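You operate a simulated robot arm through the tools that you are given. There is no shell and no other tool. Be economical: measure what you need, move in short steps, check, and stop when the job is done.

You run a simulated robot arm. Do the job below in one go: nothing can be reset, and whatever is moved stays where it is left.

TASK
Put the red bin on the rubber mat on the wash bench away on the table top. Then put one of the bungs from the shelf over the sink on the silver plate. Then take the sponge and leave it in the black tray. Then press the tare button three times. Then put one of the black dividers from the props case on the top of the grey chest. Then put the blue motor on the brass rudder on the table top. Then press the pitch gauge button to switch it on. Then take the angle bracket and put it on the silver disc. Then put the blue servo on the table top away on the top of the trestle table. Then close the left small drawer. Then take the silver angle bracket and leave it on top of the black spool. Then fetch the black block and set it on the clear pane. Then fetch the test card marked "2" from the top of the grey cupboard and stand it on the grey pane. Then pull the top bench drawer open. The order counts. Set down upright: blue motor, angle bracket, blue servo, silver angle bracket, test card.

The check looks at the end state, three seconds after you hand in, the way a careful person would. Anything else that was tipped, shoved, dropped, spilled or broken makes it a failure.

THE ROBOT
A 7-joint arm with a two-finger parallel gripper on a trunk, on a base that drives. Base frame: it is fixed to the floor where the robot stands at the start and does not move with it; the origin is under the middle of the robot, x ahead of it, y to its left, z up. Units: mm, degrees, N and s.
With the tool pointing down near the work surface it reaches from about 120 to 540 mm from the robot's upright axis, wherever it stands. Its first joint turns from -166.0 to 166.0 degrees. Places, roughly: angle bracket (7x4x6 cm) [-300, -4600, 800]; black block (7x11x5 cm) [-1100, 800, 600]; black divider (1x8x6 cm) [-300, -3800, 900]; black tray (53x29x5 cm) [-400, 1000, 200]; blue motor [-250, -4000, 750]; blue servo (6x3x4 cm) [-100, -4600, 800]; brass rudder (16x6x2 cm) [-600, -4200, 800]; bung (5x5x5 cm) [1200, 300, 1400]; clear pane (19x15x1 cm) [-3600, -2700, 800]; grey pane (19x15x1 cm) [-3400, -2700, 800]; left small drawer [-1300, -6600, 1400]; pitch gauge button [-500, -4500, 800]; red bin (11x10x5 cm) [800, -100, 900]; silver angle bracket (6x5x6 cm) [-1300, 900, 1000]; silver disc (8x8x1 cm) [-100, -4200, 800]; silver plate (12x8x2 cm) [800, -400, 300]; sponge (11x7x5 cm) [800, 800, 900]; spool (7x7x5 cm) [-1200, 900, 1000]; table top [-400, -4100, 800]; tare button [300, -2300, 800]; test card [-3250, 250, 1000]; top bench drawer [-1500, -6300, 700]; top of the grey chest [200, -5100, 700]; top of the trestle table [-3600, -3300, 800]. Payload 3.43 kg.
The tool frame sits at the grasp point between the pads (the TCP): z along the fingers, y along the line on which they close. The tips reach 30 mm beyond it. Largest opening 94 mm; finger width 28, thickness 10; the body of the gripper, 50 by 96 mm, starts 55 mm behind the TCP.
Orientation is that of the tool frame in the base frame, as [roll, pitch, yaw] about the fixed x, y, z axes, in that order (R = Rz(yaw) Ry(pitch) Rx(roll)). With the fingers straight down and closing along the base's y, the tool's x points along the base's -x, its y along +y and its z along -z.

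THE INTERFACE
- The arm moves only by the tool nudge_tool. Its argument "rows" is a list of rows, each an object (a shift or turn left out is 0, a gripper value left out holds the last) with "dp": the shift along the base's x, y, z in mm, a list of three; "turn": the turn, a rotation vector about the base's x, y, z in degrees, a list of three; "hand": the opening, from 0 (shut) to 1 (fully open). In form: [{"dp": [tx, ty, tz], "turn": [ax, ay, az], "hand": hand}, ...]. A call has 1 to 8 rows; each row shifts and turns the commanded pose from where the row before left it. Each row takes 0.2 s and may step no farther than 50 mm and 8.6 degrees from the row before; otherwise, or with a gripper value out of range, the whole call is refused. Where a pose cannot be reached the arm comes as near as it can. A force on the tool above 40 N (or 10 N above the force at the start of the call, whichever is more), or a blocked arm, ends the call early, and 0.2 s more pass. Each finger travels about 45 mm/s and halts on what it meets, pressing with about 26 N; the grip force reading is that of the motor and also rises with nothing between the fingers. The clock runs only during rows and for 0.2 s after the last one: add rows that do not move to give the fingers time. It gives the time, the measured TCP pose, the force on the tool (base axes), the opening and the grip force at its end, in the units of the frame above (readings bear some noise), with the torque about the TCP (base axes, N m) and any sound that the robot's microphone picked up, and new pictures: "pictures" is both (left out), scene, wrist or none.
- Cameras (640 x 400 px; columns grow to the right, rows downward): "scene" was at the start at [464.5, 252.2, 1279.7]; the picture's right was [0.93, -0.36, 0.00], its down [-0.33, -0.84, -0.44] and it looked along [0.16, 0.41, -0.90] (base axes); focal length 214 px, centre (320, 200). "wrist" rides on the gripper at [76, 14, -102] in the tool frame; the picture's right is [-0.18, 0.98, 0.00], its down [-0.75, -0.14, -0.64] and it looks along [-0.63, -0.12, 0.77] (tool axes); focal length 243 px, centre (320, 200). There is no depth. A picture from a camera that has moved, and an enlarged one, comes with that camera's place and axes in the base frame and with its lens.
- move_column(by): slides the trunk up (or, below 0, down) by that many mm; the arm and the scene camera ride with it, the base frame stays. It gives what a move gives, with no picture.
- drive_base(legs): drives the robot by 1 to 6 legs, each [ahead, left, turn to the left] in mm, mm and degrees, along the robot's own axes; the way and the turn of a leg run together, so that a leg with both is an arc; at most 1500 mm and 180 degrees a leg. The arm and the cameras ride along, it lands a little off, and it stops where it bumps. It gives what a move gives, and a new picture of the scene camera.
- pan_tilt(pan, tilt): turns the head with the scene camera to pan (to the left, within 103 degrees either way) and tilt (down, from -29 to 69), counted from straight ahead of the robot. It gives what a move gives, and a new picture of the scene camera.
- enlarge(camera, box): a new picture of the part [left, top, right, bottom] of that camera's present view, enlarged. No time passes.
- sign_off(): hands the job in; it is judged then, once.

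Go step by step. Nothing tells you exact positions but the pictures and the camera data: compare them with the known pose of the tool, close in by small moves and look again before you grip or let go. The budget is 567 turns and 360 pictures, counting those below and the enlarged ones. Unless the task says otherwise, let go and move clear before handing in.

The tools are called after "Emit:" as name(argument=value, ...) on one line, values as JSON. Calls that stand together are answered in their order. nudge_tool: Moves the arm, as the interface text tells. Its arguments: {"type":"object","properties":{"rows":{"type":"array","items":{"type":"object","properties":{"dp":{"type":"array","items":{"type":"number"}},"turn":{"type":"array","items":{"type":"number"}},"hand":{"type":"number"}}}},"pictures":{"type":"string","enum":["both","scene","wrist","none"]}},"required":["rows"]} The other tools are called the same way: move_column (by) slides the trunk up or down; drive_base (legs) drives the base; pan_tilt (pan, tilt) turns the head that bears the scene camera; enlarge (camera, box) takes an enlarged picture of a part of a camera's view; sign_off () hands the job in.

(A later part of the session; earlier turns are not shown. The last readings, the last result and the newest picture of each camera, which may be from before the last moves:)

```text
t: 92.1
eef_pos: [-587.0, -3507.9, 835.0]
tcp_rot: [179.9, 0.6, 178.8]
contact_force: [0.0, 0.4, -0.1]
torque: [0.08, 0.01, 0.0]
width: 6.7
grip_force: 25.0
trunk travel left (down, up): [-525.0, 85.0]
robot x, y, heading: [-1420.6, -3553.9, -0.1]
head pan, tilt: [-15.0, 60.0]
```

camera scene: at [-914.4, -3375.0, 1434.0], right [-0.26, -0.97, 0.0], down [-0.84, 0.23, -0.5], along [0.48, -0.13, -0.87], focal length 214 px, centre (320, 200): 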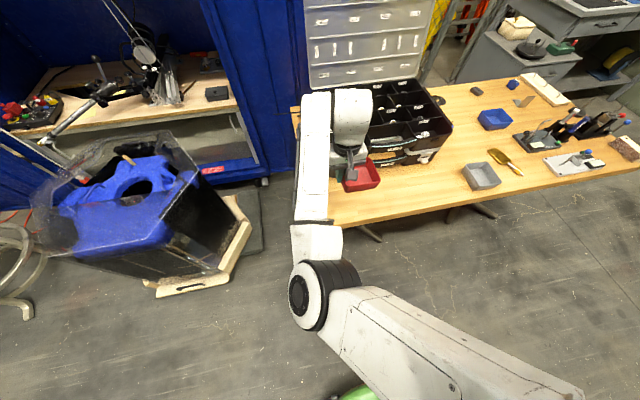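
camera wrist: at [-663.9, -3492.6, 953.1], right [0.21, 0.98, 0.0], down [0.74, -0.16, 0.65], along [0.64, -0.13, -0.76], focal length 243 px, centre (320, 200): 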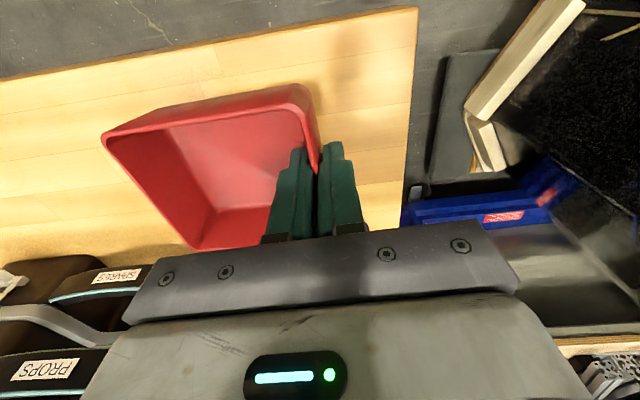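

Emit:
nudge_tool(rows=[{"dp": [0, 0, -3]}, {"dp": [0, 0, -3]}, {"dp": [0, 0, -3]}, {"dp": [0, 0, 0]}], pictures="wrist")

```text
t: 93.1
eef_pos: [-587.8, -3506.9, 825.7]
tcp_rot: [179.8, 0.5, 178.8]
contact_force: [0.6, -0.5, 0.0]
torque: [0.01, -0.02, 0.04]
width: 6.7
grip_force: 26.2
trunk travel left (down, up): [-525.0, 85.0]
robot x, y, heading: [-1422.3, -3550.2, 0.0]
head pan, tilt: [-15.0, 60.0]
camera wrist: at [-664.0, -3491.5, 927.2], right [0.2, 0.98, 0.0], down [0.74, -0.16, 0.65], along [0.64, -0.13, -0.76], focal length 243 px, centre (320, 200)
```

wrist: 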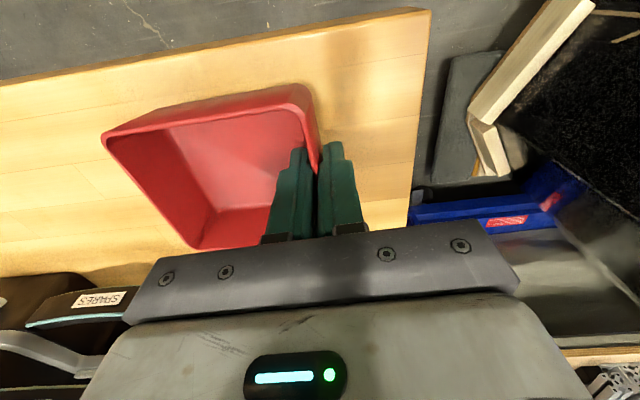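

Emit:
nudge_tool(rows=[{"dp": [0, 0, -4]}, {"dp": [0, 0, -4]}, {"dp": [0, 0, -4]}, {"dp": [0, 0, -4]}, {"dp": [0, 0, -4]}, {"dp": [0, 0, -4]}], pictures="none")

```text
t: 94.5
eef_pos: [-588.2, -3508.9, 801.0]
tcp_rot: [179.8, 0.6, 178.8]
contact_force: [0.0, -0.3, 0.4]
torque: [-0.04, 0.09, -0.03]
width: 6.7
grip_force: 25.6
trunk travel left (down, up): [-525.0, 85.0]
robot x, y, heading: [-1418.4, -3550.1, -0.2]
head pan, tilt: [-15.0, 60.0]
```

Emit:
nudge_tool(rows=[{"dp": [0, 0, -4]}, {"dp": [0, 0, -4]}, {"dp": [0, 0, -3]}, {"dp": [0, 0, -3]}, {"dp": [0, 0, -3]}], pictures="wrist")

```text
t: 95.5
eef_pos: [-585.4, -3507.4, 792.9]
tcp_rot: [-179.9, 1.0, 178.7]
contact_force: [-2.0, -0.1, 16.4]
torque: [-0.7, 0.79, -0.09]
width: 7.3
grip_force: 26.3
trunk travel left (down, up): [-525.0, 85.0]
robot x, y, heading: [-1421.8, -3544.8, 0.2]
head pan, tilt: [-15.0, 60.0]
stopped in row 4: the force on the tool passed its limit at 46 N (the readings are from after the stop); the commanded pose is now the measured one
camera wrist: at [-662.1, -3491.5, 894.5], right [0.2, 0.98, 0.0], down [0.74, -0.16, 0.66], along [0.64, -0.13, -0.76], focal length 243 px, centre (320, 200)
```

wrist: 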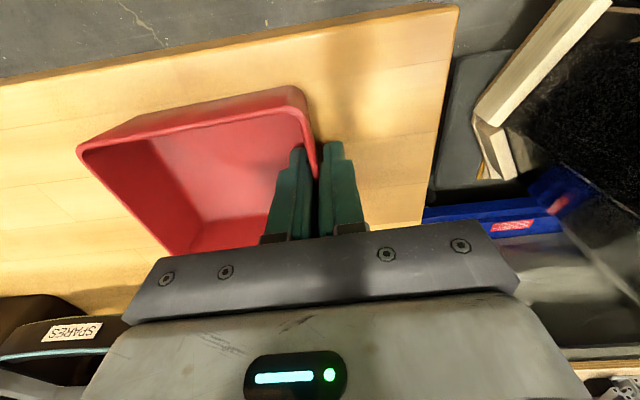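

Touched down (table top near z 752). I release and rise.

Emit:
nudge_tool(rows=[{"dp": [0, 0, 0], "hand": 0.35}, {"dp": [0, 0, 0]}, {"dp": [0, 0, 0]}, {"dp": [0, 0, 30]}, {"dp": [0, 0, 45]}, {"dp": [-20, 0, 45]}, {"dp": [-30, 0, 30]}, {"dp": [0, 0, 0]}], pictures="both")

```text
t: 97.3
eef_pos: [-634.9, -3507.4, 943.3]
tcp_rot: [-180.0, 0.8, 178.9]
contact_force: [0.6, 0.3, -0.4]
torque: [-0.03, -0.02, -0.01]
width: 32.8
grip_force: 0.1
trunk travel left (down, up): [-525.0, 85.0]
robot x, y, heading: [-1422.1, -3551.1, 0.2]
head pan, tilt: [-15.0, 60.0]
camera scene: at [-914.9, -3374.0, 1434.0], right [-0.26, -0.97, 0.0], down [-0.84, 0.23, -0.5], along [0.48, -0.13, -0.87], focal length 214 px, centre (320, 200)
camera wrist: at [-712.3, -3491.3, 1044.6], right [0.2, 0.98, 0.0], down [0.74, -0.15, 0.65], along [0.64, -0.13, -0.76], focal length 243 px, centre (320, 200)
```

scene: 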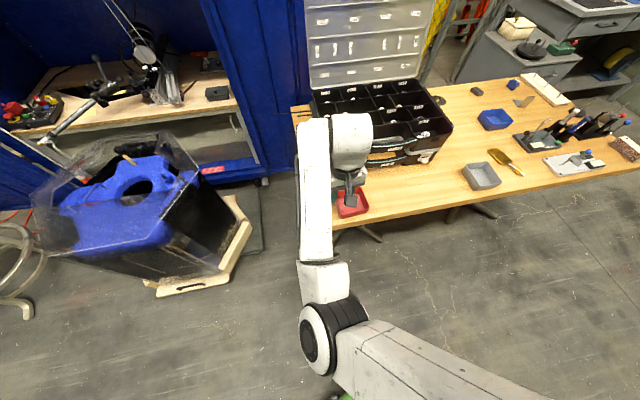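
wrist: 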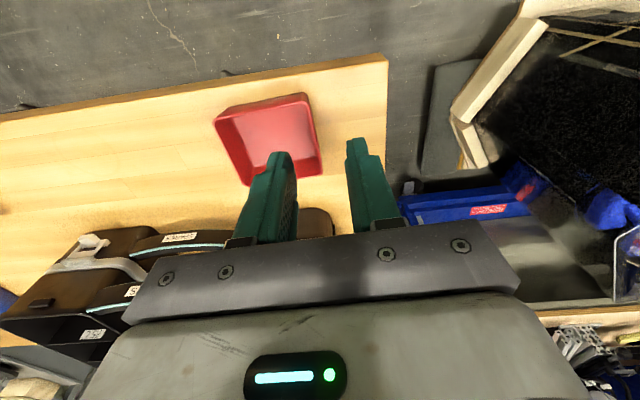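

The red bin stands on the table. Now I drive back north to the sink to find a bung on the shelf over it.

Emit:
nudge_tool(rows=[{"dp": [-45, 0, 20]}, {"dp": [-45, 0, 20]}, {"dp": [-45, 0, 20]}, {"dp": [-45, 0, 10]}, {"dp": [-40, 0, 0]}], pictures="none")

Emit:
drive_base(legs=[[0, 1500, 0], [0, 1500, 0], [0, 750, 0], [1250, 0, 0]])

Emit:
pan_tilt(pan=0, tilt=20)

```text
t: 98.5
eef_pos: [-852.7, -3509.6, 1012.6]
tcp_rot: [180.0, 0.8, 178.8]
contact_force: [0.4, -0.2, 0.3]
torque: [0.0, 0.05, 0.02]
width: 32.9
grip_force: 0.1
trunk travel left (down, up): [-525.0, 85.0]
robot x, y, heading: [-1419.7, -3548.3, -0.2]
head pan, tilt: [-15.0, 60.0]
```

```text
t: 122.5
eef_pos: [316.2, 326.6, 1012.7]
tcp_rot: [-180.0, 0.9, -178.4]
contact_force: [-0.4, -0.1, 0.5]
torque: [-0.02, -0.04, 0.03]
width: 33.0
grip_force: 0.0
trunk travel left (down, up): [-525.0, 85.0]
robot x, y, heading: [-247.2, 259.7, 2.3]
head pan, tilt: [-15.0, 60.0]
camera scene: at [249.2, 458.2, 1434.1], right [-0.22, -0.98, 0.0], down [-0.85, 0.19, -0.5], along [0.49, -0.11, -0.87], focal length 214 px, centre (320, 200)
```

scene: 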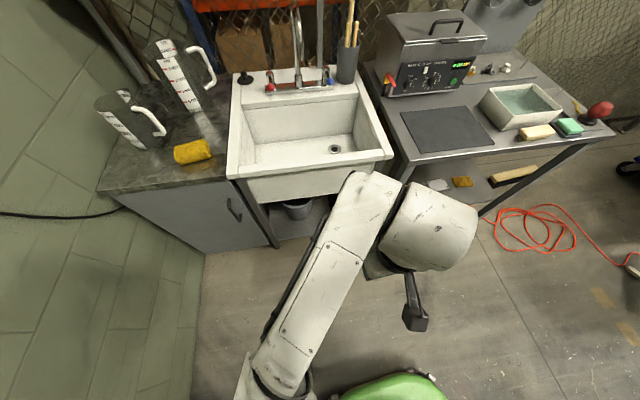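

```text
t: 123.5
eef_pos: [316.0, 326.4, 1012.1]
tcp_rot: [180.0, 0.9, -178.5]
contact_force: [-0.1, 1.1, 0.3]
torque: [-0.02, 0.01, 0.05]
width: 32.8
grip_force: 0.1
trunk travel left (down, up): [-525.0, 85.0]
robot x, y, heading: [-249.9, 262.5, 2.5]
head pan, tilt: [0.0, 20.0]
camera scene: at [277.2, 476.7, 1492.1], right [0.04, -1.0, 0.0], down [-0.34, -0.01, -0.94], along [0.94, 0.04, -0.34], focal length 214 px, centre (320, 200)
```

scene: 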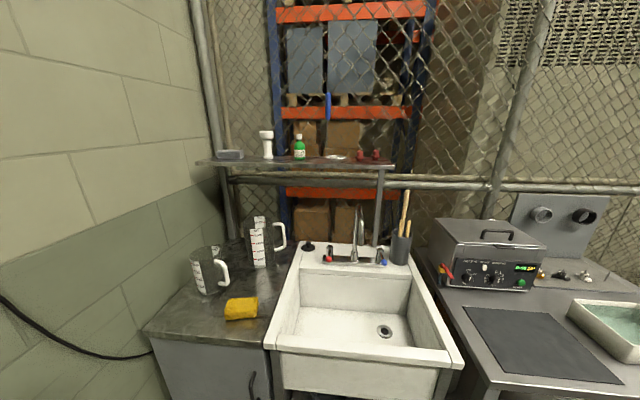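

Two red bungs stand at the right end of the shelf. I enlarge to see their form.

Emit:
enlarge(camera="scene", box=[200, 120, 420, 257])

```text
2.91 times, centred on (310, 188) of scene
camera zoom: at [277.2, 476.7, 1492.1], right [0.04, -1.0, 0.0], down [-0.34, -0.01, -0.94], along [0.94, 0.04, -0.34], focal length 624 px, centre (349, 234)
```

zoom: 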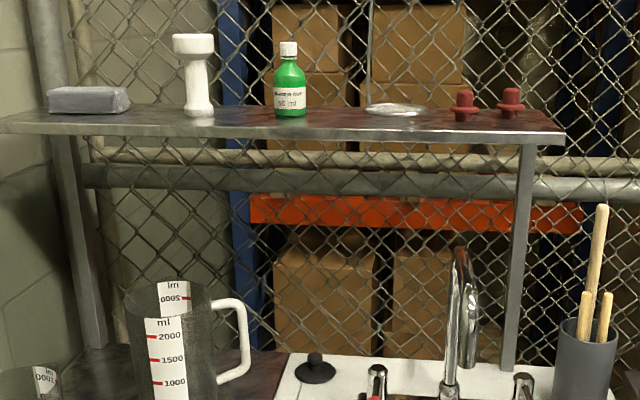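

The bungs have a knob on top and stand near (1200, 280–340, 1350). I tilt the gripper 45° forward so it can reach over the shelf edge, raise, and look at the lower shelf plate meanwhile.

Emit:
move_column(by=84)

Emit:
nudge_tool(rows=[{"dp": [20, 0, 40], "turn": [0, -7.5, 0], "hand": 0.8}, {"dp": [20, 0, 40], "turn": [0, -7.5, 0]}, {"dp": [20, 0, 40], "turn": [0, -7.5, 0]}, {"dp": [20, 0, 40], "turn": [0, -7.5, 0]}, {"dp": [20, 0, 40], "turn": [0, -7.5, 0]}, {"dp": [20, 0, 40], "turn": [0, -7.5, 0]}, {"dp": [0, 0, 0]}], pictures="none")

Emit:
pan_tilt(pan=-40, tilt=40)

```text
t: 124.7
eef_pos: [316.7, 326.8, 1098.2]
tcp_rot: [-180.0, 0.9, -178.5]
contact_force: [-0.2, -0.8, -0.1]
torque: [0.0, -0.02, -0.01]
width: 32.9
grip_force: 0.1
trunk travel left (down, up): [-609.0, 1.0]
robot x, y, heading: [-247.2, 260.4, 2.3]
head pan, tilt: [0.0, 20.0]
```

```text
t: 126.3
eef_pos: [434.3, 327.6, 1337.1]
tcp_rot: [-178.5, 45.8, -177.8]
contact_force: [-0.5, -0.1, 0.0]
torque: [-0.01, 0.02, -0.02]
width: 75.0
grip_force: 0.1
trunk travel left (down, up): [-609.0, 1.0]
robot x, y, heading: [-250.8, 258.3, 2.2]
head pan, tilt: [0.0, 20.0]
```

```text
t: 127.4
eef_pos: [435.0, 327.8, 1336.5]
tcp_rot: [-178.6, 45.9, -177.9]
contact_force: [0.1, -0.3, 0.9]
torque: [-0.04, -0.04, -0.02]
width: 75.3
grip_force: 0.0
trunk travel left (down, up): [-609.0, 1.0]
robot x, y, heading: [-248.3, 261.7, 2.5]
head pan, tilt: [-40.0, 40.0]
camera scene: at [251.7, 421.0, 1544.8], right [-0.61, -0.79, 0.0], down [-0.51, 0.39, -0.77], along [0.61, -0.47, -0.64], focal length 214 px, centre (320, 200)
```

scene: 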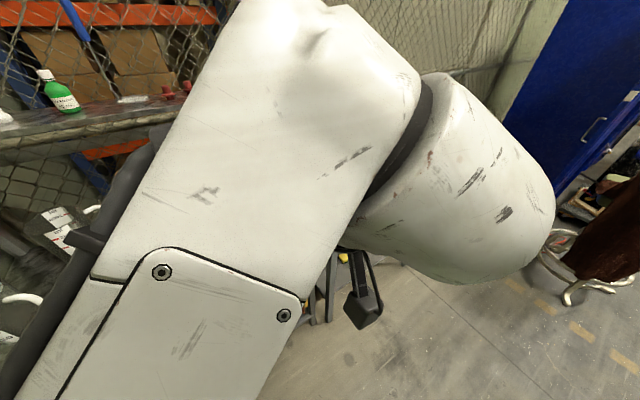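

Emit:
nudge_tool(rows=[{"dp": [0, 0, 40]}, {"dp": [0, 0, 40]}, {"dp": [0, 0, 40]}, {"dp": [0, 0, 0]}], pictures="none")

Emit:
drive_base(legs=[[0, -20, -2.4], [500, 0, 0]])

Emit:
pan_tilt(pan=0, tilt=15)

```text
t: 128.4
eef_pos: [435.9, 326.0, 1449.2]
tcp_rot: [-177.5, 44.9, -177.5]
contact_force: [0.5, -0.3, 0.2]
torque: [0.03, 0.01, 0.0]
width: 75.3
grip_force: 0.0
trunk travel left (down, up): [-609.0, 1.0]
robot x, y, heading: [-249.6, 257.6, 2.4]
head pan, tilt: [-40.0, 40.0]
```

```text
t: 131.8
eef_pos: [943.2, 280.7, 1449.0]
tcp_rot: [-177.7, 44.7, -179.8]
contact_force: [-0.3, -0.9, -0.6]
torque: [-0.01, -0.01, 0.02]
width: 75.1
grip_force: 0.0
trunk travel left (down, up): [-609.0, 1.0]
robot x, y, heading: [251.6, 237.7, 0.1]
head pan, tilt: [-40.0, 40.0]
camera scene: at [767.1, 382.2, 1554.0], right [-0.61, -0.79, 0.0], down [-0.44, 0.34, -0.83], along [0.66, -0.51, -0.56], focal length 214 px, centre (320, 200)
```

scene: 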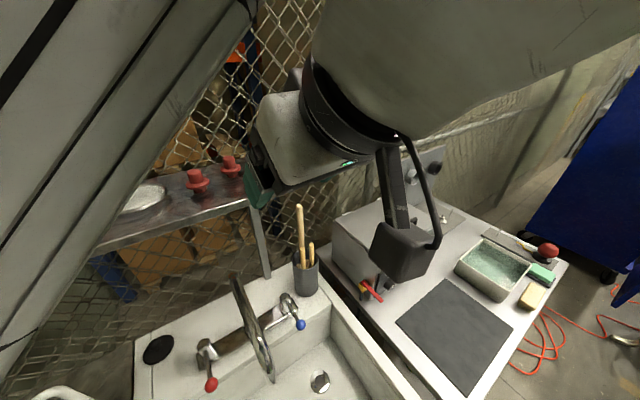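

```text
t: 132.8
eef_pos: [941.8, 279.1, 1448.2]
tcp_rot: [-177.6, 44.7, -179.7]
contact_force: [-0.4, -1.0, -0.2]
torque: [0.0, 0.0, -0.07]
width: 75.0
grip_force: 0.1
trunk travel left (down, up): [-609.0, 1.0]
robot x, y, heading: [253.6, 240.6, 0.1]
head pan, tilt: [0.0, 15.0]
camera scene: at [790.3, 436.4, 1584.3], right [0.0, -1.0, 0.0], down [-0.26, 0.0, -0.97], along [0.97, 0.0, -0.26], focal length 214 px, centre (320, 200)
```

scene: 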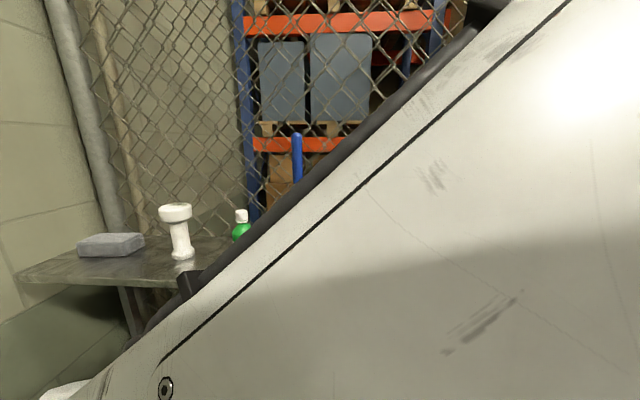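

Emit:
nudge_tool(rows=[{"dp": [30, 0, 0]}, {"dp": [30, 5, 0]}, {"dp": [30, 0, 0]}, {"dp": [0, 0, 0]}], pictures="wrist")

```text
t: 133.8
eef_pos: [1033.6, 283.6, 1449.5]
tcp_rot: [-177.7, 44.6, -179.8]
contact_force: [-0.4, -0.4, 0.1]
torque: [0.0, -0.02, 0.0]
width: 75.2
grip_force: 0.0
trunk travel left (down, up): [-609.0, 1.0]
robot x, y, heading: [259.2, 238.1, 0.4]
head pan, tilt: [0.0, 15.0]
camera wrist: at [908.6, 302.4, 1467.9], right [0.16, 0.98, 0.1], down [0.08, -0.11, 0.99], along [0.98, -0.15, -0.1], focal length 243 px, centre (320, 200)
```

wrist: 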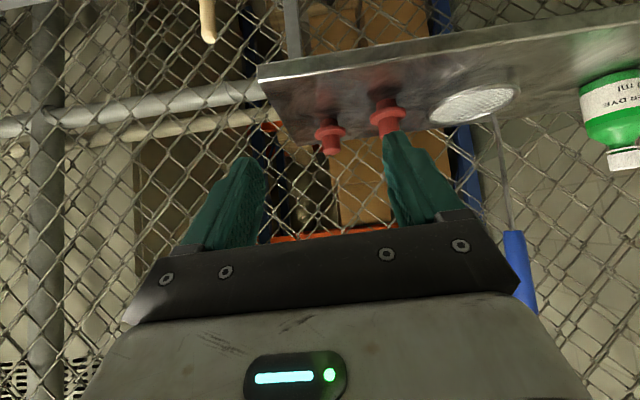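

The right bung is near (1178, 281); its knob spans z about 1372–1395. I set the opening to 60 mm and approach from above-behind.

Emit:
nudge_tool(rows=[{"dp": [40, -2, 0], "hand": 0.64}, {"dp": [35, 0, -8]}, {"dp": [20, 0, -8]}, {"dp": [0, 0, 0]}], pictures="wrist")

Emit:
pan_tilt(pan=-40, tilt=35)

```text
t: 134.8
eef_pos: [1129.4, 283.0, 1431.9]
tcp_rot: [-177.6, 44.6, -179.7]
contact_force: [0.5, 0.6, 0.1]
torque: [0.0, 0.0, 0.0]
width: 60.1
grip_force: 0.1
trunk travel left (down, up): [-609.0, 1.0]
robot x, y, heading: [256.2, 242.8, 0.0]
head pan, tilt: [0.0, 15.0]
camera wrist: at [1003.7, 301.5, 1450.9], right [0.16, 0.98, 0.1], down [0.08, -0.11, 0.99], along [0.98, -0.15, -0.1], focal length 243 px, centre (320, 200)
```

wrist: 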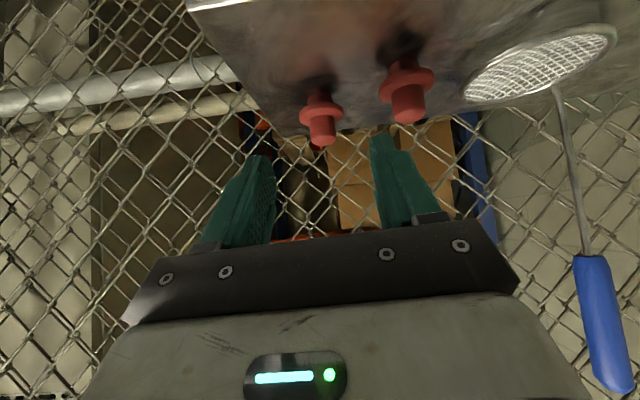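

```text
t: 135.9
eef_pos: [1129.0, 283.5, 1432.3]
tcp_rot: [-177.6, 44.7, -179.8]
contact_force: [-0.7, -0.4, -0.2]
torque: [-0.01, 0.0, -0.01]
width: 59.9
grip_force: 0.0
trunk travel left (down, up): [-609.0, 1.0]
robot x, y, heading: [255.5, 239.0, 0.2]
head pan, tilt: [-40.0, 35.0]
camera scene: at [764.6, 379.9, 1552.4], right [-0.64, -0.77, 0.0], down [-0.44, 0.37, -0.82], along [0.63, -0.52, -0.57], focal length 214 px, centre (320, 200)
```

scene: 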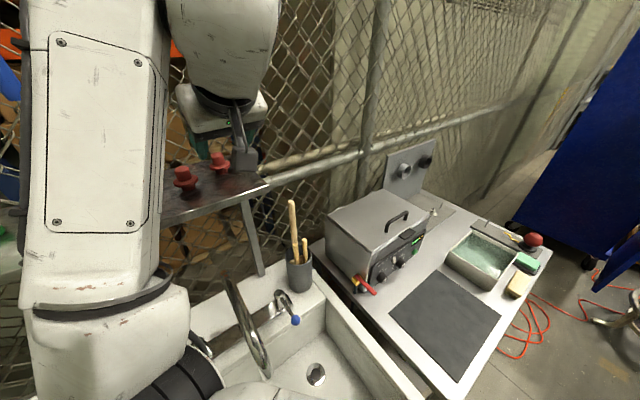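

Emit:
nudge_tool(rows=[{"dp": [20, -1, -13]}, {"dp": [20, -1, -14]}, {"dp": [0, 0, 0]}], pictures="both")

```text
t: 136.7
eef_pos: [1169.3, 282.0, 1405.3]
tcp_rot: [-177.6, 44.8, -179.9]
contact_force: [-0.6, -0.7, 0.5]
torque: [0.0, 0.01, 0.0]
width: 60.0
grip_force: 0.1
trunk travel left (down, up): [-609.0, 1.0]
robot x, y, heading: [254.8, 240.0, 0.2]
head pan, tilt: [-40.0, 35.0]
camera scene: at [764.6, 379.8, 1552.3], right [-0.64, -0.77, 0.0], down [-0.44, 0.37, -0.82], along [0.63, -0.52, -0.57], focal length 214 px, centre (320, 200)
camera wrist: at [1044.1, 300.6, 1424.2], right [0.16, 0.98, 0.1], down [0.08, -0.11, 0.99], along [0.98, -0.15, -0.1], focal length 243 px, centre (320, 200)
```

scene: 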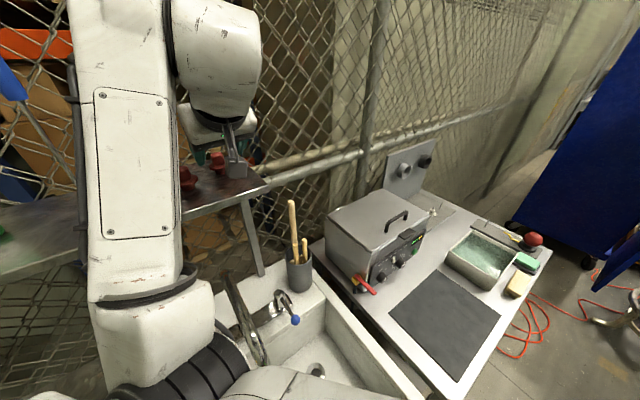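
wrist: 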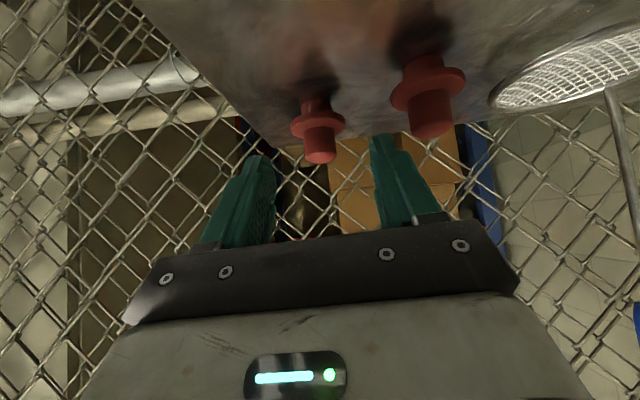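

Emit:
nudge_tool(rows=[{"dp": [12, -1, -9]}, {"dp": [12, -1, -10]}, {"dp": [0, 0, 0]}], pictures="wrist")

```text
t: 137.5
eef_pos: [1191.6, 280.0, 1385.9]
tcp_rot: [-177.5, 44.7, -179.8]
contact_force: [-1.1, 0.7, -0.6]
torque: [0.01, 0.0, -0.03]
width: 60.2
grip_force: 0.1
trunk travel left (down, up): [-609.0, 1.0]
robot x, y, heading: [254.3, 242.8, 0.1]
head pan, tilt: [-40.0, 35.0]
camera wrist: at [1067.3, 298.0, 1404.3], right [0.16, 0.98, 0.1], down [0.08, -0.11, 0.99], along [0.98, -0.15, -0.1], focal length 243 px, centre (320, 200)
```

wrist: 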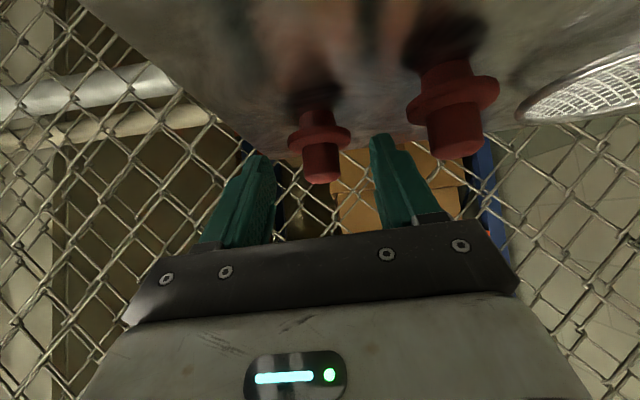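

The knob sits right on the grip axis, 20 mm beyond the TCP. I close.

Emit:
nudge_tool(rows=[{"hand": 0}, {}, {}, {}, {}], pictures="wrist")

```text
t: 138.7
eef_pos: [1192.2, 277.9, 1386.3]
tcp_rot: [-177.6, 44.7, -179.8]
contact_force: [-1.0, -0.3, -0.6]
torque: [-0.02, 0.01, 0.01]
width: 20.7
grip_force: 25.9
trunk travel left (down, up): [-609.0, 1.0]
robot x, y, heading: [254.2, 240.8, -0.0]
head pan, tilt: [-40.0, 35.0]
camera wrist: at [1067.1, 298.0, 1404.4], right [0.16, 0.98, 0.1], down [0.08, -0.11, 0.99], along [0.98, -0.15, -0.1], focal length 243 px, centre (320, 200)
```

wrist: 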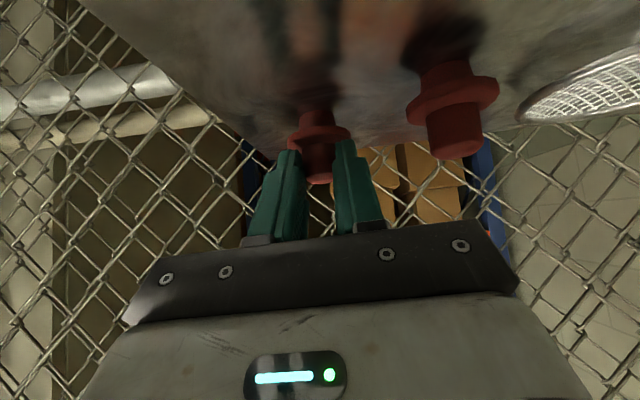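

Gripped on the knob (20.7 mm). I lift straight up, draw back, and check.

Emit:
nudge_tool(rows=[{"dp": [0, 0, 30]}, {"dp": [0, 0, 40]}, {"dp": [-40, 0, 20]}, {"dp": [-45, 0, 0]}, {"dp": [-45, 0, 0]}, {"dp": [-45, 0, 0]}, {"dp": [-45, 0, 0]}, {}], pictures="wrist")

Emit:
drive_base(legs=[[-500, 0, 0]])

```text
t: 140.5
eef_pos: [973.2, 271.3, 1462.0]
tcp_rot: [-175.2, 43.0, -179.4]
contact_force: [0.0, 0.0, 0.8]
torque: [0.01, 0.02, 0.01]
width: 21.0
grip_force: 26.0
trunk travel left (down, up): [-609.0, 1.0]
robot x, y, heading: [251.6, 242.7, 0.3]
head pan, tilt: [-40.0, 35.0]
camera wrist: at [848.2, 293.6, 1484.4], right [0.18, 0.98, 0.06], down [0.11, -0.09, 0.99], along [0.98, -0.17, -0.12], focal length 243 px, centre (320, 200)
```

wrist: 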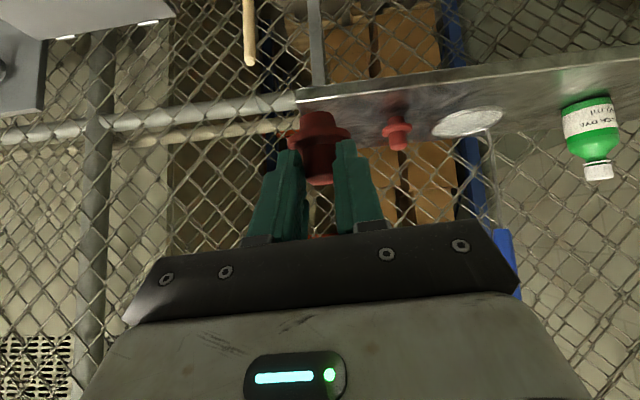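

```text
t: 143.5
eef_pos: [461.3, 274.7, 1463.7]
tcp_rot: [-175.1, 43.2, -178.6]
contact_force: [-0.3, -0.1, 0.5]
torque: [0.0, 0.01, -0.01]
width: 21.3
grip_force: 25.9
trunk travel left (down, up): [-609.0, 1.0]
robot x, y, heading: [-255.7, 237.8, 0.3]
head pan, tilt: [-40.0, 35.0]
camera scene: at [253.0, 379.2, 1552.3], right [-0.64, -0.77, 0.0], down [-0.44, 0.37, -0.82], along [0.63, -0.52, -0.57], focal length 214 px, centre (320, 200)
```

scene: 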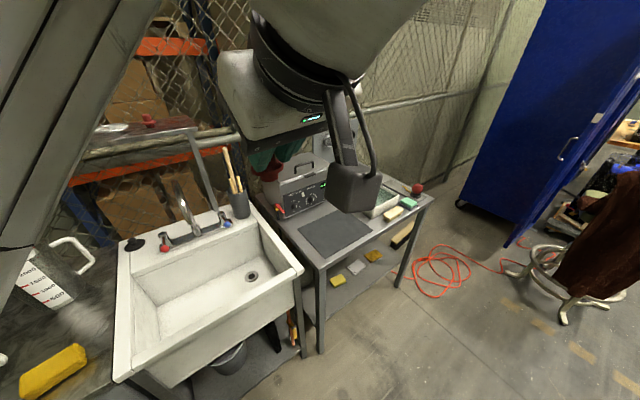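

Emit:
enlarge(camera="scene", box=[300, 200, 440, 310])

```text
3.64 times, centred on (370, 255) of scene
camera zoom: at [253.0, 379.2, 1552.3], right [-0.64, -0.77, 0.0], down [-0.44, 0.37, -0.82], along [0.63, -0.52, -0.57], focal length 780 px, centre (138, 0)
```

zoom: 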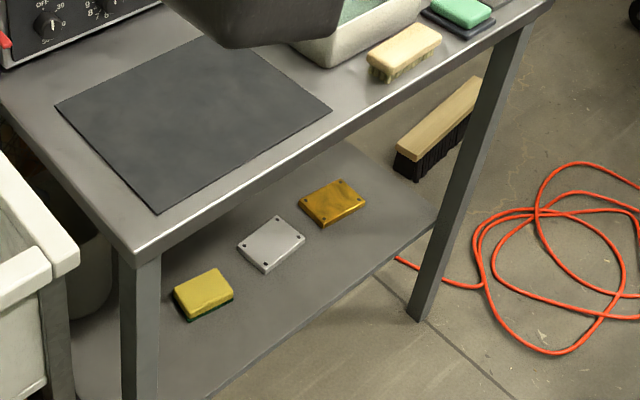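

The silver plate lies on the lower shelf, centre about (837, −434). I move right in front of it, lower the trunk, and keep the 45° tilt so the bung can go in under the bench top.

Emit:
drive_base(legs=[[0, -670, 0]])

Emit:
move_column(by=-540)

Emit:
nudge_tool(rows=[{"dp": [0, 0, -45]}, {"dp": [0, 0, -45]}, {"dp": [0, 0, -45]}, {"dp": [0, 0, -45]}, {"dp": [0, 0, -45]}, {"dp": [0, 0, -45]}, {"dp": [0, 0, -45]}, {}], pictures="none")

Emit:
pan_tilt(pan=-30, tilt=40)

```text
t: 147.2
eef_pos: [465.9, -398.9, 1463.8]
tcp_rot: [-174.9, 43.1, -178.5]
contact_force: [0.4, 0.2, -0.2]
torque: [0.01, 0.04, 0.01]
width: 21.6
grip_force: 25.8
trunk travel left (down, up): [-609.0, 1.0]
robot x, y, heading: [-254.4, -435.1, 0.4]
head pan, tilt: [-40.0, 35.0]
camera scene: at [257.0, -294.2, 1552.3], right [-0.64, -0.77, 0.0], down [-0.44, 0.37, -0.82], along [0.63, -0.52, -0.57], focal length 214 px, centre (320, 200)
```

scene: 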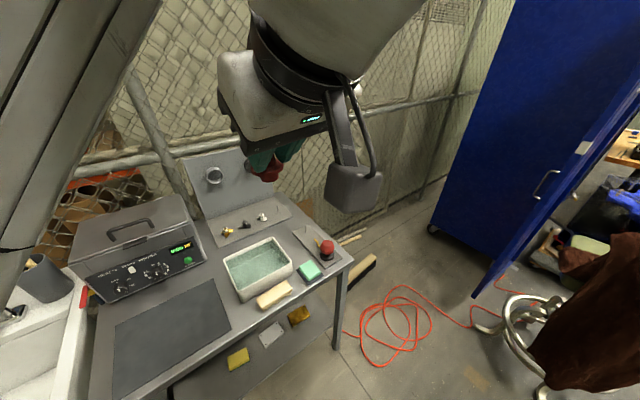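

```text
refused: -540 is not a number from -400 to 400
```

```text
t: 149.0
eef_pos: [463.0, -397.9, 1148.7]
tcp_rot: [-175.0, 43.2, -178.5]
contact_force: [0.2, -0.4, 0.4]
torque: [-0.02, 0.0, 0.02]
width: 21.7
grip_force: 25.9
trunk travel left (down, up): [-609.0, 1.0]
robot x, y, heading: [-251.7, -434.4, 0.4]
head pan, tilt: [-40.0, 35.0]
```

```text
t: 149.7
eef_pos: [463.3, -398.5, 1148.0]
tcp_rot: [-174.8, 43.1, -178.4]
contact_force: [-0.2, 0.2, -0.1]
torque: [0.04, 0.02, 0.01]
width: 21.8
grip_force: 26.0
trunk travel left (down, up): [-609.0, 1.0]
robot x, y, heading: [-253.3, -435.9, 0.3]
head pan, tilt: [-30.0, 40.0]
camera scene: at [262.9, -280.2, 1544.8], right [-0.49, -0.87, 0.0], down [-0.56, 0.32, -0.77], along [0.67, -0.38, -0.64], focal length 214 px, centre (320, 200)
```

scene: 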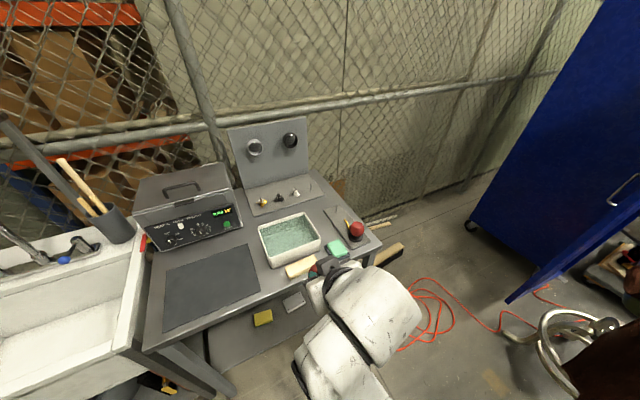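

The plate triangulates to about (825, −421), top near z 320. I lower the trunk in two goes.

Emit:
move_column(by=-400)

Emit:
move_column(by=-150)

Emit:
nudge_tool(rows=[{"dp": [0, -5, -45]}, {"dp": [0, -5, -45]}, {"dp": [0, -5, -45]}, {"dp": [0, -5, -30]}, {}], pictures="both")

```text
t: 153.6
eef_pos: [462.9, -398.3, 748.9]
tcp_rot: [-174.9, 43.1, -178.4]
contact_force: [0.2, -0.4, 1.0]
torque: [0.0, 0.02, 0.01]
width: 21.7
grip_force: 26.3
trunk travel left (down, up): [-209.0, 401.0]
robot x, y, heading: [-255.6, -435.1, 0.5]
head pan, tilt: [-30.0, 40.0]
```

```text
t: 155.3
eef_pos: [463.2, -398.0, 598.6]
tcp_rot: [-174.9, 43.1, -178.5]
contact_force: [-0.5, -0.4, 0.5]
torque: [0.01, 0.03, 0.02]
width: 21.8
grip_force: 26.4
trunk travel left (down, up): [-59.0, 551.0]
robot x, y, heading: [-254.2, -435.1, 0.4]
head pan, tilt: [-30.0, 40.0]
```

```text
t: 156.5
eef_pos: [463.0, -418.6, 433.8]
tcp_rot: [-174.8, 43.1, -178.4]
contact_force: [0.4, -0.2, 0.0]
torque: [0.0, 0.05, 0.02]
width: 21.5
grip_force: 25.9
trunk travel left (down, up): [-59.0, 551.0]
robot x, y, heading: [-250.0, -434.8, 0.2]
head pan, tilt: [-30.0, 40.0]
camera scene: at [262.8, -280.2, 994.8], right [-0.49, -0.87, 0.0], down [-0.56, 0.32, -0.77], along [0.67, -0.38, -0.64], focal length 214 px, centre (320, 200)
camera wrist: at [338.7, -398.6, 454.1], right [0.17, 0.98, 0.06], down [0.11, -0.08, 0.99], along [0.98, -0.16, -0.12], focal length 243 px, centre (320, 200)
```

scene: 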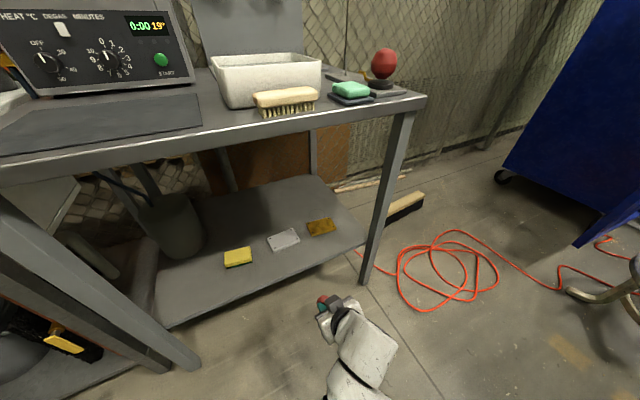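
wrist: 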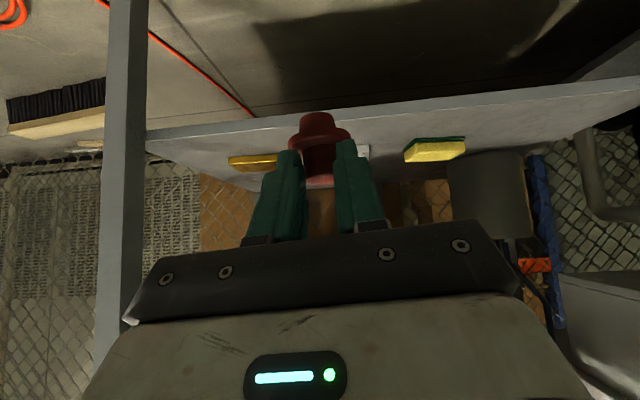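

The posture is good. I drive in so that the gripper goes under the bench, then adjust over the plate.

Emit:
drive_base(legs=[[250, 0, 0]])

Emit:
nudge_tool(rows=[{"dp": [40, -2, 0]}, {"dp": [40, 0, 0]}, {}], pictures="both")

```text
t: 158.3
eef_pos: [716.3, -415.2, 434.2]
tcp_rot: [-174.9, 43.1, -178.2]
contact_force: [-0.4, 0.2, -0.2]
torque: [0.01, 0.0, 0.01]
width: 21.4
grip_force: 26.7
trunk travel left (down, up): [-59.0, 551.0]
robot x, y, heading: [3.8, -430.8, 0.7]
head pan, tilt: [-30.0, 40.0]
camera scene: at [515.3, -276.9, 994.8], right [-0.49, -0.87, 0.0], down [-0.56, 0.32, -0.77], along [0.67, -0.38, -0.64], focal length 214 px, centre (320, 200)
```

scene: 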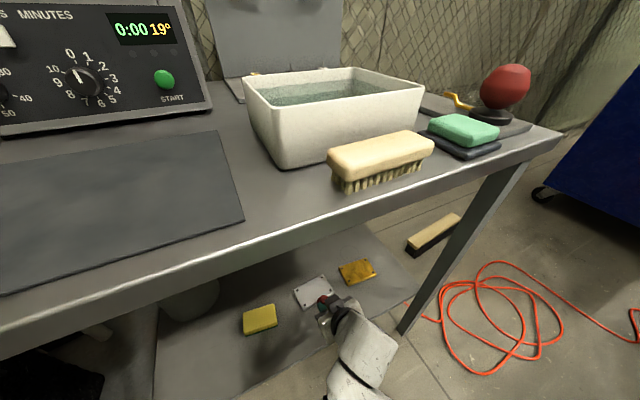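

```text
t: 159.1
eef_pos: [795.7, -415.4, 432.9]
tcp_rot: [-174.9, 43.1, -178.3]
contact_force: [-0.1, -0.1, -0.9]
torque: [0.03, 0.01, 0.0]
width: 21.5
grip_force: 26.4
trunk travel left (down, up): [-59.0, 551.0]
robot x, y, heading: [-0.6, -432.7, 0.5]
head pan, tilt: [-30.0, 40.0]
camera scene: at [515.3, -276.9, 994.8], right [-0.49, -0.87, 0.0], down [-0.56, 0.32, -0.77], along [0.67, -0.38, -0.64], focal length 214 px, centre (320, 200)
camera wrist: at [671.0, -394.9, 454.0], right [0.16, 0.98, 0.06], down [0.11, -0.08, 0.99], along [0.98, -0.16, -0.12], focal length 243 px, centre (320, 200)
```

scene: 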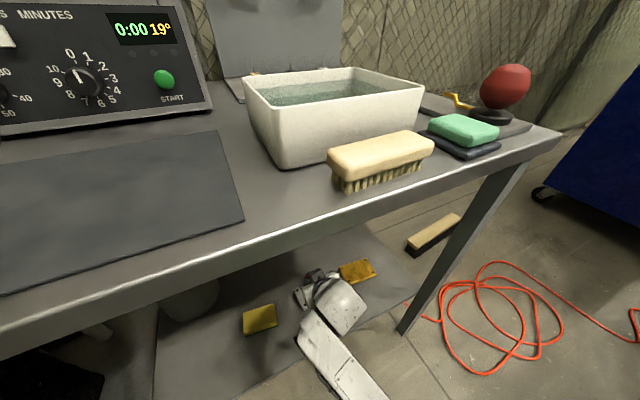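
wrist: 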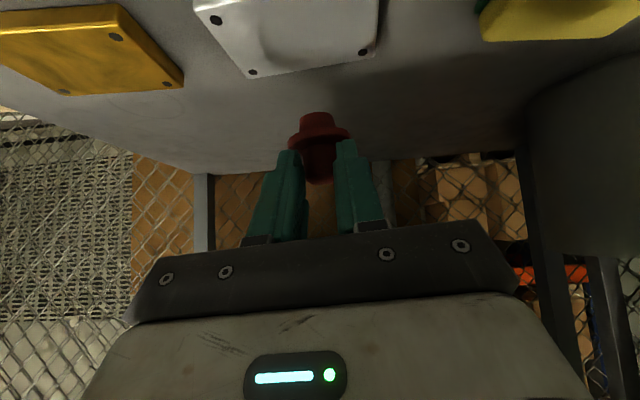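

Emit:
nudge_tool(rows=[{"dp": [6, -6, 0], "turn": [1.9, -1.6, 0.4]}, {"dp": [6, -6, -10]}, {"dp": [0, 0, -20]}, {"dp": [0, 0, -15]}, {}], pictures="both")

```text
t: 160.3
eef_pos: [807.0, -428.8, 388.5]
tcp_rot: [-177.6, 44.7, -179.7]
contact_force: [0.3, 0.0, -1.2]
torque: [-0.01, -0.03, -0.01]
width: 21.5
grip_force: 25.5
trunk travel left (down, up): [-59.0, 551.0]
robot x, y, heading: [3.3, -432.0, 0.3]
head pan, tilt: [-30.0, 40.0]
camera scene: at [515.4, -276.9, 994.8], right [-0.49, -0.87, 0.0], down [-0.56, 0.32, -0.77], along [0.67, -0.38, -0.64], focal length 214 px, centre (320, 200)
camera wrist: at [681.6, -409.6, 406.7], right [0.16, 0.98, 0.1], down [0.08, -0.11, 0.99], along [0.98, -0.15, -0.1], focal length 243 px, centre (320, 200)
```

scene: 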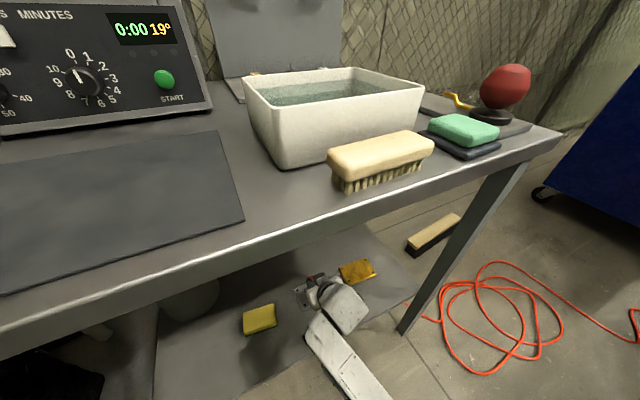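
wrist: 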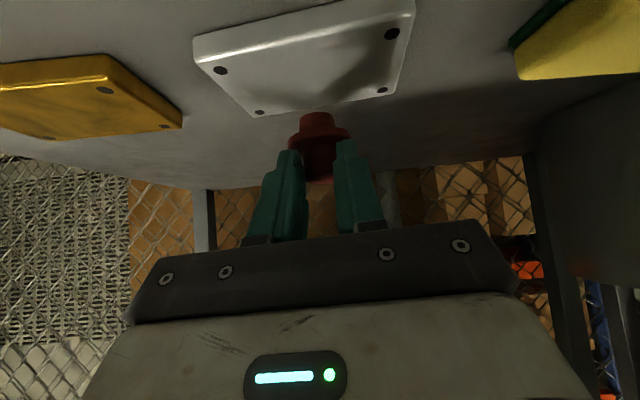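

The bung is over the plate's middle. I creep down until contact.

Emit:
nudge_tool(rows=[{"dp": [2, 0, -10]}, {"dp": [0, 0, -6]}, {"dp": [0, 0, -4]}, {"dp": [0, 0, -3]}, {"dp": [0, 0, -3]}, {"dp": [0, 0, -3]}], pictures="wrist")

```text
t: 161.7
eef_pos: [812.2, -428.1, 364.4]
tcp_rot: [-177.5, 45.6, -179.7]
contact_force: [-10.5, -2.7, 38.1]
torque: [-0.04, -0.67, -0.1]
width: 21.6
grip_force: 25.9
trunk travel left (down, up): [-59.0, 551.0]
robot x, y, heading: [-0.9, -432.3, 0.3]
head pan, tilt: [-30.0, 40.0]
camera wrist: at [686.8, -410.5, 381.8], right [0.16, 0.98, 0.1], down [0.07, -0.11, 0.99], along [0.99, -0.15, -0.08], focal length 243 px, centre (320, 200)
```

wrist: 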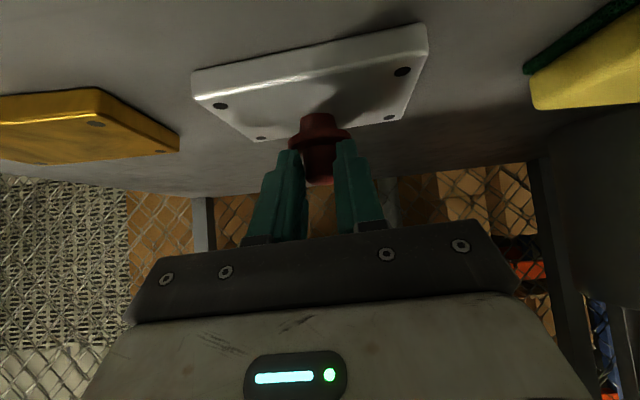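

Contact. I relax, open, and withdraw along the tool axis.

Emit:
nudge_tool(rows=[{"dp": [0, 0, 2]}, {"hand": 0.5}, {}, {"dp": [0, 0, 0]}, {"dp": [-20, 0, 20]}, {"dp": [-30, 0, 25]}, {"dp": [-40, 0, 10]}, {}], pictures="wrist")

```text
t: 163.5
eef_pos: [718.9, -427.4, 418.9]
tcp_rot: [-177.5, 44.7, -179.8]
contact_force: [-0.2, 0.3, -1.0]
torque: [0.0, -0.01, 0.0]
width: 47.0
grip_force: 0.1
trunk travel left (down, up): [-59.0, 551.0]
robot x, y, heading: [2.3, -434.2, 0.6]
head pan, tilt: [-30.0, 40.0]
camera wrist: at [592.9, -409.4, 437.3], right [0.16, 0.98, 0.1], down [0.08, -0.11, 0.99], along [0.98, -0.15, -0.1], focal length 243 px, centre (320, 200)
```

wrist: 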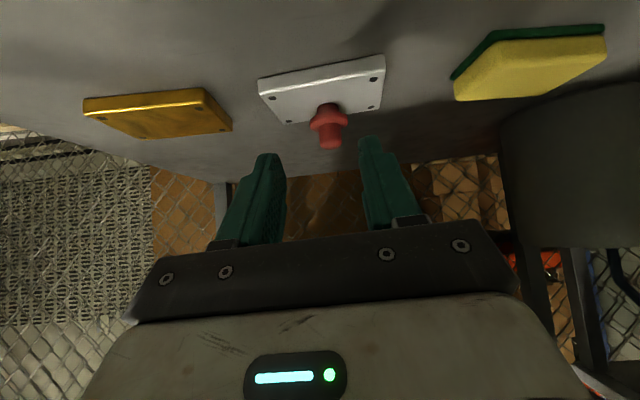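

The bung stands on the silver plate. Next the yellow sponge by the sink, about (824, 770, 890): I back out, raise, straighten the tool and go there.

Emit:
drive_base(legs=[[-300, 0, 0]])

Emit:
move_column(by=400)

Emit:
nudge_tool(rows=[{"dp": [0, 0, 45], "turn": [0, 7.5, 0]}, {"dp": [0, 0, 45], "turn": [0, 7.5, 0]}, {"dp": [0, 0, 45], "turn": [0, 7.5, 0]}, {"dp": [0, 0, 45], "turn": [0, 7.5, 0]}, {"dp": [0, 0, 30], "turn": [0, 7.5, 0]}, {"dp": [0, 0, 0], "turn": [0, 7.2, 0], "hand": 1}, {}], pictures="none")

Emit:
drive_base(legs=[[0, 930, -0.6], [340, 0, 0]])

Emit:
pan_tilt(pan=5, tilt=55)

```text
t: 165.6
eef_pos: [415.5, -432.2, 419.8]
tcp_rot: [-177.5, 44.7, -179.9]
contact_force: [-0.3, -0.8, 0.3]
torque: [-0.02, -0.01, -0.03]
width: 47.1
grip_force: 0.1
trunk travel left (down, up): [-59.0, 551.0]
robot x, y, heading: [-303.3, -434.2, 0.3]
head pan, tilt: [-30.0, 40.0]
camera scene: at [211.3, -280.9, 994.8], right [-0.49, -0.87, 0.0], down [-0.56, 0.32, -0.77], along [0.67, -0.38, -0.64], focal length 214 px, centre (320, 200)
```

scene: 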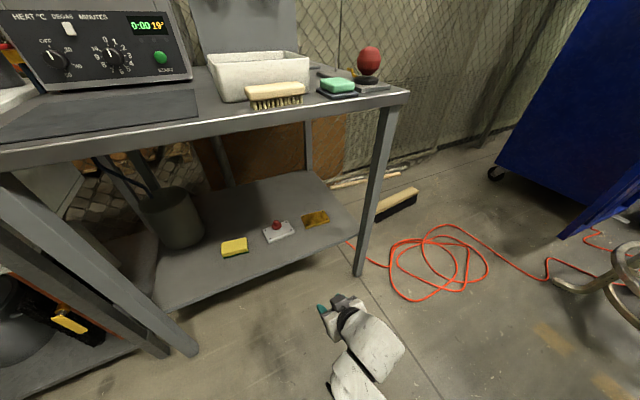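

```text
t: 169.4
eef_pos: [414.3, -433.8, 818.0]
tcp_rot: [-177.6, 44.7, -179.9]
contact_force: [0.0, -0.2, -0.1]
torque: [-0.04, 0.02, -0.01]
width: 46.7
grip_force: 0.0
trunk travel left (down, up): [-459.0, 151.0]
robot x, y, heading: [-301.7, -435.0, 0.3]
head pan, tilt: [-30.0, 40.0]
```

```text
t: 171.0
eef_pos: [412.3, -431.6, 931.5]
tcp_rot: [-177.6, 26.0, -179.9]
contact_force: [-0.7, 0.1, -0.1]
torque: [0.01, 0.0, 0.01]
width: 94.1
grip_force: 0.0
out of reach, approached as far as the arm can: row 3, 4, 5, 6
trunk travel left (down, up): [-459.0, 151.0]
robot x, y, heading: [-304.3, -439.7, 0.5]
head pan, tilt: [-30.0, 40.0]
```

```text
t: 175.8
eef_pos: [414.0, 475.0, 931.2]
tcp_rot: [-177.5, 25.9, 179.3]
contact_force: [-0.3, -0.3, 0.4]
torque: [-0.01, 0.04, 0.03]
width: 93.8
grip_force: 0.0
trunk travel left (down, up): [-459.0, 151.0]
robot x, y, heading: [-303.5, 478.5, -0.6]
head pan, tilt: [-30.0, 40.0]
stopped in leg 1: the robot was blocked; the commanded pose is now the measured one
camera scene: at [213.7, 628.8, 1394.8], right [-0.51, -0.86, 0.0], down [-0.55, 0.33, -0.77], along [0.66, -0.39, -0.64], focal length 214 px, centre (320, 200)
```

scene: 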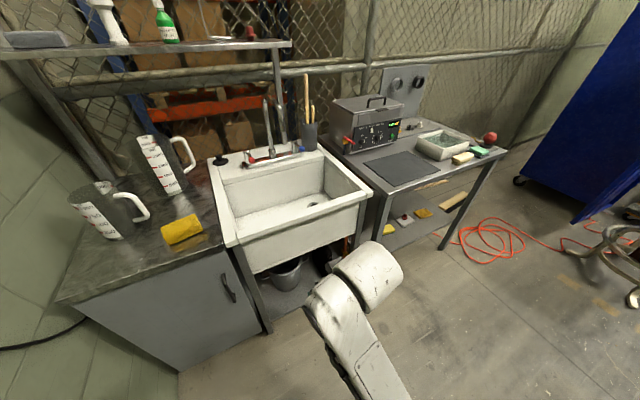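

```text
t: 176.8
eef_pos: [413.0, 475.5, 929.9]
tcp_rot: [-177.5, 26.0, 179.3]
contact_force: [0.0, -0.9, -0.1]
torque: [-0.03, -0.01, -0.05]
width: 94.0
grip_force: 0.1
trunk travel left (down, up): [-459.0, 151.0]
robot x, y, heading: [-305.2, 482.6, -0.5]
head pan, tilt: [5.0, 55.0]
camera scene: at [212.3, 677.4, 1374.1], right [0.08, -1.0, 0.0], down [-0.82, -0.07, -0.57], along [0.57, 0.05, -0.82], focal length 214 px, centre (320, 200)
```

scene: 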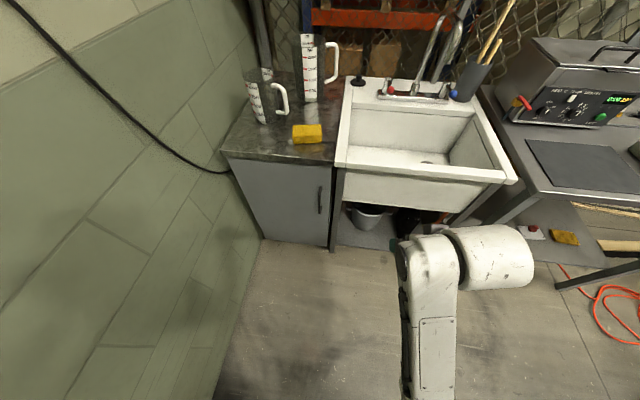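

The base bumped lightly at the left (the small wooden table). I step away, go ahead, and straighten the tool.

Emit:
drive_base(legs=[[0, -40, 0.5], [420, 0, 0]])

Emit:
nudge_tool(rows=[{"dp": [20, 0, 20], "turn": [0, 7, 0]}, {"dp": [20, 0, 20], "turn": [0, 7, 0]}, {"dp": [10, 0, 20], "turn": [0, 7, 0]}, {"dp": [0, 0, 0], "turn": [0, 5, 0]}, {}], pictures="none")

```text
t: 179.8
eef_pos: [834.5, 442.0, 931.2]
tcp_rot: [-177.6, 25.9, 179.7]
contact_force: [0.6, -0.4, 0.0]
torque: [0.02, -0.01, -0.02]
width: 93.9
grip_force: 0.0
trunk travel left (down, up): [-459.0, 151.0]
robot x, y, heading: [116.5, 441.4, 0.3]
head pan, tilt: [5.0, 55.0]
camera scene: at [632.3, 641.2, 1374.2], right [0.09, -1.0, 0.0], down [-0.82, -0.07, -0.57], along [0.57, 0.05, -0.82], focal length 214 px, centre (320, 200)
```

scene: 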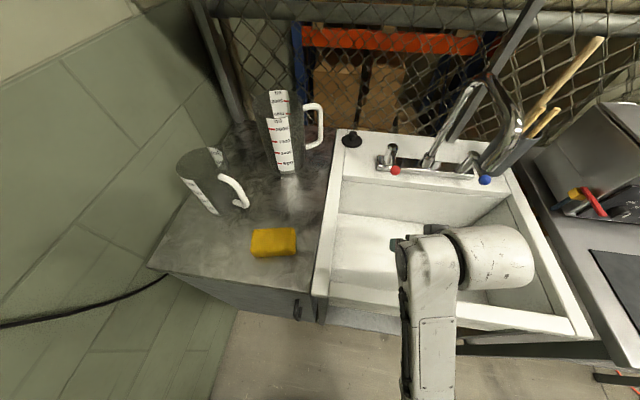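

```text
t: 181.0
eef_pos: [883.6, 409.0, 994.2]
tcp_rot: [-172.1, 21.4, 179.5]
contact_force: [-0.1, -0.2, 0.2]
torque: [0.0, -0.03, 0.02]
width: 93.9
grip_force: 0.0
out of reach, approached as far as the arm can: row 1, 2, 3
trunk travel left (down, up): [-459.0, 151.0]
robot x, y, heading: [119.3, 442.5, -0.1]
head pan, tilt: [5.0, 55.0]
```

Emit:
nudge_tool(rows=[{"dp": [-40, 20, 10], "turn": [0, 4, 0]}, {"dp": [-40, 20, 10], "turn": [0, 4, 0]}, {"dp": [-40, 20, 0], "turn": [0, 4, 0]}, {"dp": [-40, 20, 0], "turn": [0, 4, 0]}, {"dp": [0, 20, 0], "turn": [0, 4, 0]}, {}], pictures="none")

```text
t: 182.4
eef_pos: [720.7, 508.1, 1015.1]
tcp_rot: [-172.0, 1.2, 179.4]
contact_force: [0.2, -0.5, -0.5]
torque: [0.01, 0.0, -0.01]
width: 93.8
grip_force: 0.0
trunk travel left (down, up): [-459.0, 151.0]
robot x, y, heading: [118.4, 440.0, -0.2]
head pan, tilt: [5.0, 55.0]
```

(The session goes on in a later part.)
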